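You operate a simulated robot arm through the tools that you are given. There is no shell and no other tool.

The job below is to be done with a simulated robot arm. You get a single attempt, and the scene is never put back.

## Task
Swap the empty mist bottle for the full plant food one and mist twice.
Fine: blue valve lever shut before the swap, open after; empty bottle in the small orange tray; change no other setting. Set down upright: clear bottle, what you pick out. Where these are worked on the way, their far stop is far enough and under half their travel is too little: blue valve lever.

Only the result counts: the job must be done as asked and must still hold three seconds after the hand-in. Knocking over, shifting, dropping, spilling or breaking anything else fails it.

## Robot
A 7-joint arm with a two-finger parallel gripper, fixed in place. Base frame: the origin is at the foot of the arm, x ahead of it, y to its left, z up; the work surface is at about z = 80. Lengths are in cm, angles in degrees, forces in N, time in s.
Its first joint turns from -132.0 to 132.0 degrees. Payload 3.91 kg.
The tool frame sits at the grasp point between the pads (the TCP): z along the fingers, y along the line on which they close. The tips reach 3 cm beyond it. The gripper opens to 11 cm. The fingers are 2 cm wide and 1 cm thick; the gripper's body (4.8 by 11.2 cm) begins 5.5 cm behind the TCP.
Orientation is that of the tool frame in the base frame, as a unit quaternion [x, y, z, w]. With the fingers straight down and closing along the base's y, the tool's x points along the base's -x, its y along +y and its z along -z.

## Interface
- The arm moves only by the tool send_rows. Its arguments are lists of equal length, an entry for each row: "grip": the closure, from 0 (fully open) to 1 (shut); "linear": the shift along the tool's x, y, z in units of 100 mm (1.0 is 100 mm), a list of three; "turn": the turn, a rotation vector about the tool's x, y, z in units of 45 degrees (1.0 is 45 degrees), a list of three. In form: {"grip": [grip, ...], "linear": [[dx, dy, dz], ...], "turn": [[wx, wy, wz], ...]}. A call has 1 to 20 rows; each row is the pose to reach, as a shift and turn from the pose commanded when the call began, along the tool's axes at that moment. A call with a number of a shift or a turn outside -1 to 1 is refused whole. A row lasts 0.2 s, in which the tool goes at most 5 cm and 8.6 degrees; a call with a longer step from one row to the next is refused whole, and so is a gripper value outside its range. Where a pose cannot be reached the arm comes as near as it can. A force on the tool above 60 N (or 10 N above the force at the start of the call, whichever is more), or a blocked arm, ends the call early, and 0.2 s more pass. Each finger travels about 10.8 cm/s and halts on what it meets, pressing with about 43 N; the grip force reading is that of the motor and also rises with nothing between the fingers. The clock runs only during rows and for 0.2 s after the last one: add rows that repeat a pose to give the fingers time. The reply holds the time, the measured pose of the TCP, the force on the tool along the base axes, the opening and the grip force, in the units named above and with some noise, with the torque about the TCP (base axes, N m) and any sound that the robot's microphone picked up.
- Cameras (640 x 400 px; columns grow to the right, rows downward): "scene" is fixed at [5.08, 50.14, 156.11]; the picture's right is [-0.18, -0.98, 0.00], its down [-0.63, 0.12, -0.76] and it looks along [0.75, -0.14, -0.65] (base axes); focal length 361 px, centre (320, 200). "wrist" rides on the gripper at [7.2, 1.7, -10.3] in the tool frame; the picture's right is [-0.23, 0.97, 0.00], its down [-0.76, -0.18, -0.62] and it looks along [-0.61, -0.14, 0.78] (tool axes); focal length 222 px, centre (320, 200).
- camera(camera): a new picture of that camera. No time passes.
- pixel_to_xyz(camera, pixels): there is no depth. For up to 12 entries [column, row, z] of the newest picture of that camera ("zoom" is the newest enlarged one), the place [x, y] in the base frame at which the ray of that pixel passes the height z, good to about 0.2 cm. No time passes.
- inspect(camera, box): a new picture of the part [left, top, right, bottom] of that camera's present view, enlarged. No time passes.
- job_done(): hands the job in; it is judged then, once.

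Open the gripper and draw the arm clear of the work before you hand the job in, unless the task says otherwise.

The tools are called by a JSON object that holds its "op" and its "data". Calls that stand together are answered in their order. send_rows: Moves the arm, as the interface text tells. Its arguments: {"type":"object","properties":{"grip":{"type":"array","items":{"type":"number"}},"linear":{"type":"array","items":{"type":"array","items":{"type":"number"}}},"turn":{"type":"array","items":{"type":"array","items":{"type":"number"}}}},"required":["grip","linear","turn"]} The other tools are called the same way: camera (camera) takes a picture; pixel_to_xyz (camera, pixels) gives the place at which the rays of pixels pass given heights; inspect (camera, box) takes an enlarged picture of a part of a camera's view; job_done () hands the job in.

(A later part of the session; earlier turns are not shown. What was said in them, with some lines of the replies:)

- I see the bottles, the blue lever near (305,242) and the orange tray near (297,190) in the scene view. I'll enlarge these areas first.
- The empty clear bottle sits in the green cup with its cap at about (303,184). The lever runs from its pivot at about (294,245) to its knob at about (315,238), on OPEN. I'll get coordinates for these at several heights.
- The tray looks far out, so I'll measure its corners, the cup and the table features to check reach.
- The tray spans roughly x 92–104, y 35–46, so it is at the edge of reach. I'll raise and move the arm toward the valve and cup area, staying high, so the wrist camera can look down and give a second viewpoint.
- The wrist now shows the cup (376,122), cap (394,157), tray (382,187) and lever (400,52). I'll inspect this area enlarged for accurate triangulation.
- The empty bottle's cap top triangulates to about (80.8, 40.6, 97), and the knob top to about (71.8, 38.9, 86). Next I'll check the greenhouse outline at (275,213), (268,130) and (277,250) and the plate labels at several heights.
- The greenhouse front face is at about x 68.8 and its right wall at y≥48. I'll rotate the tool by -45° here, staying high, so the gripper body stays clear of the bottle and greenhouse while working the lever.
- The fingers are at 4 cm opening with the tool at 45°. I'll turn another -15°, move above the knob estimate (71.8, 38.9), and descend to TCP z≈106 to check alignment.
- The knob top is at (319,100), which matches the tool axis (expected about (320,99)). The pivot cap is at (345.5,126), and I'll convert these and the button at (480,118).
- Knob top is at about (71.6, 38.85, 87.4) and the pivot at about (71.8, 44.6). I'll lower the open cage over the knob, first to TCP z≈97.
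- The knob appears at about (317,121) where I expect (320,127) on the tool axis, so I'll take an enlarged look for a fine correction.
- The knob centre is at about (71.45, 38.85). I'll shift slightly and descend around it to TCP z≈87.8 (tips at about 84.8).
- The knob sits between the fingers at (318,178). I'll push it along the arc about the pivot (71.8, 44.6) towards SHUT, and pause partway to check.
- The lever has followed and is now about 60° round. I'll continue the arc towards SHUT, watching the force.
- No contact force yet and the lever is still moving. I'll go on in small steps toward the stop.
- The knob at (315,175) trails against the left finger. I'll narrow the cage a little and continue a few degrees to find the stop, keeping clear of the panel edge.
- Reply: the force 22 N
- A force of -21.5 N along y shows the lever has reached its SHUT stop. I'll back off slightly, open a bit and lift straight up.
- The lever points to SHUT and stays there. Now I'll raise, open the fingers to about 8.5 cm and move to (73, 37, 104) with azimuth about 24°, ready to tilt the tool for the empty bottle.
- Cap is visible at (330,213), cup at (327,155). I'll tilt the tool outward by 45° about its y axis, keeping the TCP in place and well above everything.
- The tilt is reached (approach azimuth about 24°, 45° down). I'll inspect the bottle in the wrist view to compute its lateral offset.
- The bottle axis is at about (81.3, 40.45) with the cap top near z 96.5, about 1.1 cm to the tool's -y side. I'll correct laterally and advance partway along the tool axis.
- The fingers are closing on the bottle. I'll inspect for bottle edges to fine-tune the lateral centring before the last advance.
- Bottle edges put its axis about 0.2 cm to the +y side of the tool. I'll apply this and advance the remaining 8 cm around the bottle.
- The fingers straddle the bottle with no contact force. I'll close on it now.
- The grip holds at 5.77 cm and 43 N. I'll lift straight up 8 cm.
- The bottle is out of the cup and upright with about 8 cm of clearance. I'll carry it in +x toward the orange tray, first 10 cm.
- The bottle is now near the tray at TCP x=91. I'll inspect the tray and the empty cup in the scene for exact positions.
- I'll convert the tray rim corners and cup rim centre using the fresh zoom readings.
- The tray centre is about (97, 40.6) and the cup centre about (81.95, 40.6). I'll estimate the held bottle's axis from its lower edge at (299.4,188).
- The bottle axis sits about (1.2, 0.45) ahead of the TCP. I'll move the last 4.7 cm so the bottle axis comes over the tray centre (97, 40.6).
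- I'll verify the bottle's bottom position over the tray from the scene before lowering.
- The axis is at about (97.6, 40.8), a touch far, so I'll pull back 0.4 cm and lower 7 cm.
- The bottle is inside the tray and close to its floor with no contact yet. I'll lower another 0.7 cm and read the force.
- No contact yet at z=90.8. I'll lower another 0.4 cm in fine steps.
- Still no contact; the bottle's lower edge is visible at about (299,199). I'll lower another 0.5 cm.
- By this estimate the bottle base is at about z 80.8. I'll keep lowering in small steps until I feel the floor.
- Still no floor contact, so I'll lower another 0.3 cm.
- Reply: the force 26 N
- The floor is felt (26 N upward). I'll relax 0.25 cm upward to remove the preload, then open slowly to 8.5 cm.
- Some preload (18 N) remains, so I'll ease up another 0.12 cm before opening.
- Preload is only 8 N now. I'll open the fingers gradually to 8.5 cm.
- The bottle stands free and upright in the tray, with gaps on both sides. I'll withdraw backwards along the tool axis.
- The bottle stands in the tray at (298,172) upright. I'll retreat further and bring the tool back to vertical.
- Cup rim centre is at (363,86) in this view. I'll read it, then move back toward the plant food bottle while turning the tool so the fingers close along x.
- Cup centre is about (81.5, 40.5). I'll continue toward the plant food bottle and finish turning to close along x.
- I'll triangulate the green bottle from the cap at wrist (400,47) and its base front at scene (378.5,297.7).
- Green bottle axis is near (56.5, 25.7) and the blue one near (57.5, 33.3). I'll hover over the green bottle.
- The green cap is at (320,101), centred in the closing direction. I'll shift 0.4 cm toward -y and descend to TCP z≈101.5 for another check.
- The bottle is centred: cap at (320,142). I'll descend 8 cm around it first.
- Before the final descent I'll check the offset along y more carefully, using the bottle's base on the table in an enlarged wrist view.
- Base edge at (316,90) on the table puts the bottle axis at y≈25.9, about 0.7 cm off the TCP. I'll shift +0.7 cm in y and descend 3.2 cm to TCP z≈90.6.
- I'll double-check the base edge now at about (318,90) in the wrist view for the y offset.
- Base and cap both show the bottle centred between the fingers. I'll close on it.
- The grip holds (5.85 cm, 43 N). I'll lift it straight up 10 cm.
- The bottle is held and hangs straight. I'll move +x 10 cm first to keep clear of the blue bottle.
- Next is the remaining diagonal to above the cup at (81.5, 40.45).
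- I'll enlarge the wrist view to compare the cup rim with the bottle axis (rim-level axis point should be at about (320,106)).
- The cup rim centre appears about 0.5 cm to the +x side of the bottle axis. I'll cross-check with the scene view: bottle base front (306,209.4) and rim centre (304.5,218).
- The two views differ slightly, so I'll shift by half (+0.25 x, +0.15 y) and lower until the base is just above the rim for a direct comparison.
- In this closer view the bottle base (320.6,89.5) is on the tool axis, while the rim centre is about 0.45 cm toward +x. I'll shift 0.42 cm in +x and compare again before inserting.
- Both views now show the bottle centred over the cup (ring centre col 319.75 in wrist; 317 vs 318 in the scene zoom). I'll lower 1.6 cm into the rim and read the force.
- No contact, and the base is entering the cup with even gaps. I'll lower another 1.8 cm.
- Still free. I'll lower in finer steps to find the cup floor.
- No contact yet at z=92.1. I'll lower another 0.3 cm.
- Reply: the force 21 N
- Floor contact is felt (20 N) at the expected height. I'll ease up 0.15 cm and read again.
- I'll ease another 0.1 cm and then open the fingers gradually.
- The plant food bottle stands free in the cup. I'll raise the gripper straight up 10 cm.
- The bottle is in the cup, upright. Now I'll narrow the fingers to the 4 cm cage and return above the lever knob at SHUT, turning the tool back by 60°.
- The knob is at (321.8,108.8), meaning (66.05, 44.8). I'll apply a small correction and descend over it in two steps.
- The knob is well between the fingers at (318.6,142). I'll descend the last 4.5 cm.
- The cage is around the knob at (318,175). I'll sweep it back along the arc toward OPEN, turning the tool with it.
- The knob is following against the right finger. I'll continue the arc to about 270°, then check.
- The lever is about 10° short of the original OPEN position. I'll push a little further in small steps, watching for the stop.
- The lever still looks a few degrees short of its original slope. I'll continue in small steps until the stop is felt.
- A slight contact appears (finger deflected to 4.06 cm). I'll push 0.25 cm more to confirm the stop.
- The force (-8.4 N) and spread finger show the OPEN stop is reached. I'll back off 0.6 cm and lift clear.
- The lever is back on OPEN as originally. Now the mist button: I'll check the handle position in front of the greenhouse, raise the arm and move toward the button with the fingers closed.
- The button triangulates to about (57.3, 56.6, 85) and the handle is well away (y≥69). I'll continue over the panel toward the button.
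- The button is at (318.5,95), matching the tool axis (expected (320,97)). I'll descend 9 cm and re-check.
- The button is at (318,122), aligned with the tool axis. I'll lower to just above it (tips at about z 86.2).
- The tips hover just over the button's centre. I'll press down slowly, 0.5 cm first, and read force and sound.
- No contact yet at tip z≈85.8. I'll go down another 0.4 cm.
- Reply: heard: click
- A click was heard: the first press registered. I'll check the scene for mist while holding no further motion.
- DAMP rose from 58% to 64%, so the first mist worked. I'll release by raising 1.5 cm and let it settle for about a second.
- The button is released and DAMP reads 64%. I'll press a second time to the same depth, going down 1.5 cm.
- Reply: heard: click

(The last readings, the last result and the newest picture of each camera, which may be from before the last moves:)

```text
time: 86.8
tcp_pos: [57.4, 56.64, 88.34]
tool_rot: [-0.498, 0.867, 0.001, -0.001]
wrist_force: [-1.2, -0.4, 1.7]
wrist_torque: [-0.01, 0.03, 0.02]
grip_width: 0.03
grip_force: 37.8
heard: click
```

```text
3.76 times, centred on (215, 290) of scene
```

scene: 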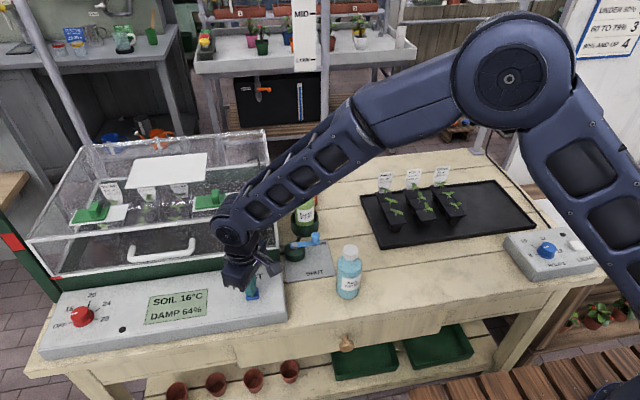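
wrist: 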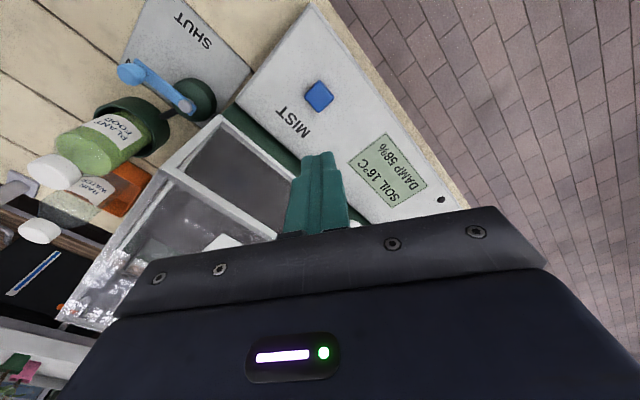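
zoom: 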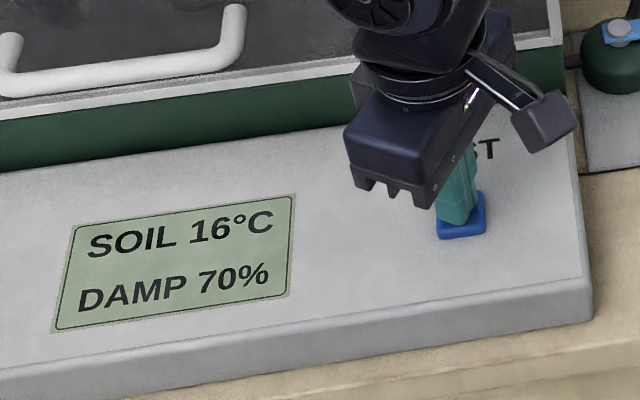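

A second click and DAMP 70%: both mists are done. I'll raise straight up 10 cm away from the button, then open the gripper once clear.

{"op": "send_rows", "data": {"grip": [1.0, 1.0, 1.0, 1.0, 0.8, 0.6, 0.5], "linear": [[0, 0, -0.1], [0, 0, -0.3], [0, 0, -0.55], [0, 0, -0.8], [0, 0, -1.0], [0, 0, -1.0], [0, 0, -1.0]], "turn": [[0, 0, 0], [0, 0, 0], [0, 0, 0], [0, 0, 0], [0, 0, 0], [0, 0, 0], [0, 0, 0]]}}

{"op": "send_rows", "data": {"grip": [0.3, 0.1, 0, 0, 0, 0], "linear": [[0, 0, -0.2], [0, 0, -0.4], [0.2, -0.1, -0.6], [0.4, -0.2, -0.7], [0.6, -0.3, -0.8], [0.6, -0.3, -0.8]], "turn": [[0, 0, 0], [0, 0, 0], [0, 0, 0], [0, 0, 0], [0, 0, 0], [0, 0, 0]]}}

{"op": "camera", "data": {"camera": "scene"}}

{"op": "inspect", "data": {"camera": "scene", "box": [250, 140, 370, 310]}}

{"op": "inspect", "data": {"camera": "scene", "box": [30, 200, 300, 350]}}

```text
time: 88.4
tcp_pos: [57.31, 56.45, 98.57]
tool_rot: [-0.497, 0.867, 0.0, 0.0]
wrist_force: [0.3, -0.7, 0.2]
wrist_torque: [0.02, 0.01, -0.03]
grip_width: 5.49
grip_force: 0.0
```

```text
time: 89.8
tcp_pos: [56.84, 49.68, 106.22]
tool_rot: [-0.498, 0.867, 0.0, 0.0]
wrist_force: [0.4, 0.2, -0.5]
wrist_torque: [-0.01, 0.01, 0.06]
grip_width: 11.0
grip_force: 0.1
```

```text
taken
```

scene: 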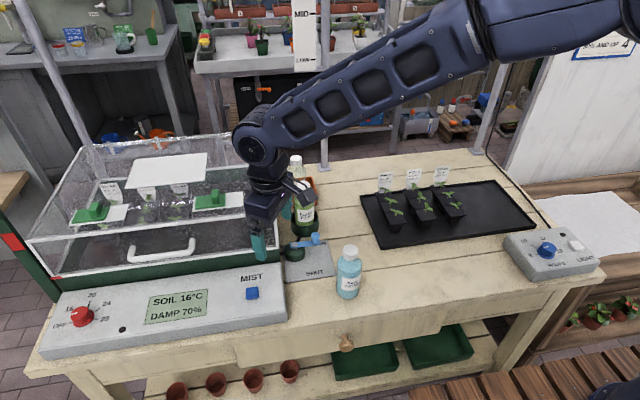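

```text
2.35 times, centred on (310, 225) of scene
```

zoom: 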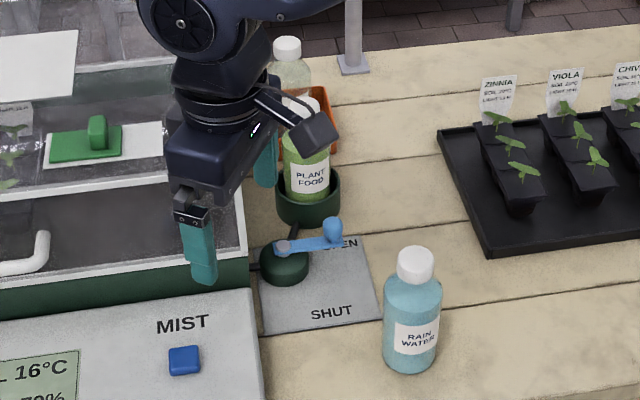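

```text
2.37 times, centred on (165, 275) of scene
```

zoom: 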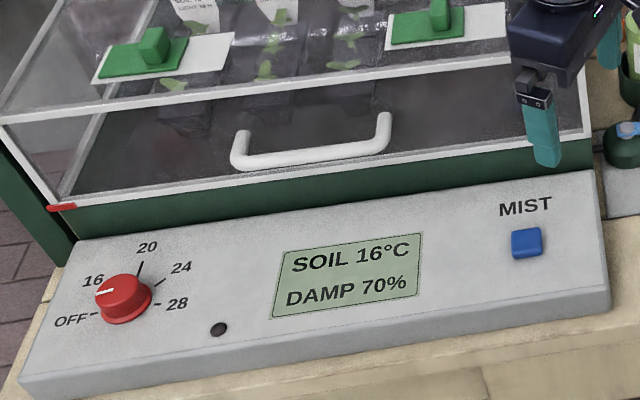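

All shows as wanted: DAMP 70%, lever OPEN, bottles upright. I'll move the arm further clear and take a final look.

{"op": "send_rows", "data": {"grip": [0, 0, 0, 0, 0, 0], "linear": [[0.1, -0.13, -0.15], [0.25, -0.32, -0.3], [0.4, -0.5, -0.45], [0.55, -0.68, -0.5], [0.66, -0.85, -0.5], [0.66, -0.85, -0.5]], "turn": [[0, 0, 0], [0, 0, 0], [0, 0, 0], [0, 0, 0], [0, 0, 0], [0, 0, 0]]}}

{"op": "send_rows", "data": {"grip": [0, 0, 0, 0, 0, 0], "linear": [[0.1, -0.1, 0], [0.25, -0.25, 0], [0.4, -0.4, 0], [0.55, -0.5, 0], [0.7, -0.6, 0], [0.7, -0.6, 0]], "turn": [[0, 0, 0], [0, 0, 0], [0, 0, 0], [0, 0, 0], [0, 0, 0], [0, 0, 0]]}}

{"op": "camera", "data": {"camera": "scene"}}

{"op": "inspect", "data": {"camera": "scene", "box": [250, 140, 370, 260]}}

```text
time: 91.2
tcp_pos: [60.93, 39.61, 111.28]
tool_rot: [-0.497, 0.867, 0.0, 0.001]
wrist_force: [0.0, 0.0, 0.5]
wrist_torque: [0.01, 0.02, 0.03]
grip_width: 11.01
grip_force: 0.1
```

```text
time: 92.6
tcp_pos: [62.54, 30.67, 111.32]
tool_rot: [-0.497, 0.867, 0.0, 0.0]
wrist_force: [0.3, -0.3, 0.5]
wrist_torque: [0.0, -0.03, 0.0]
grip_width: 11.0
grip_force: 0.0
```

```text
taken
```

scene: 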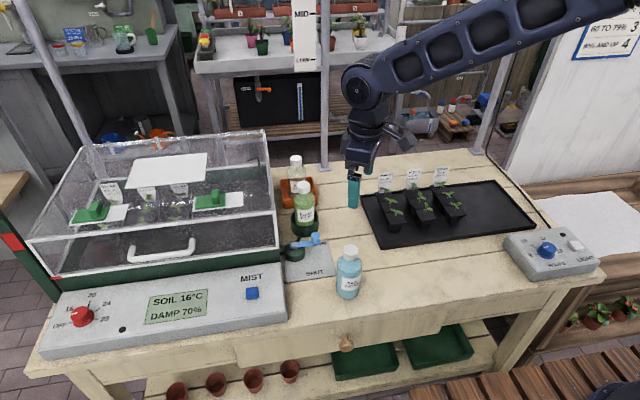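

```text
3.33 times, centred on (310, 200) of scene
```

zoom: 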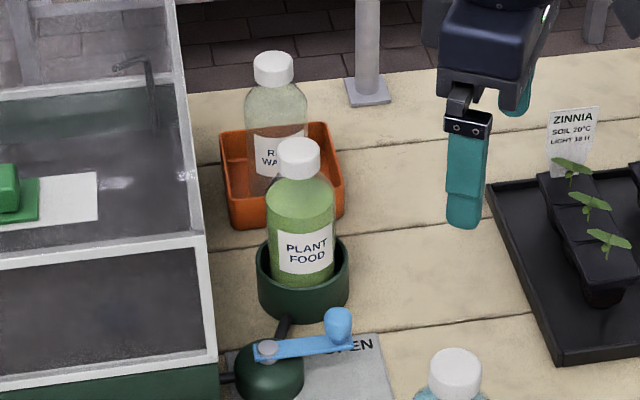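

The empty bottle stands upright in the orange tray and the plant food bottle stands upright in the cup. The lever is on OPEN, DAMP went from 58% to 70% after two mists, the gripper is open and the arm is clear. I'll hand the job in.

{"op": "job_done", "data": {}}

```text
The job is handed in.
```

The plant food bottle is now in the mist holder, and I misted twice. I've handed the job in; no verdict has come back yet.

- **Valve:** I turned the blue lever to its SHUT stop before the swap and back to its OPEN stop afterwards.
- **Bottles:** The empty clear bottle stands upright in the small orange tray. The plant food bottle stands upright in the green cup.
- **Misting:** Each press of the button clicked, and the DAMP reading rose from 58% to 64% to 70%.

In the last picture nothing else looked moved and the other controls looked unchanged. The gripper is open and the arm is clear of the work.
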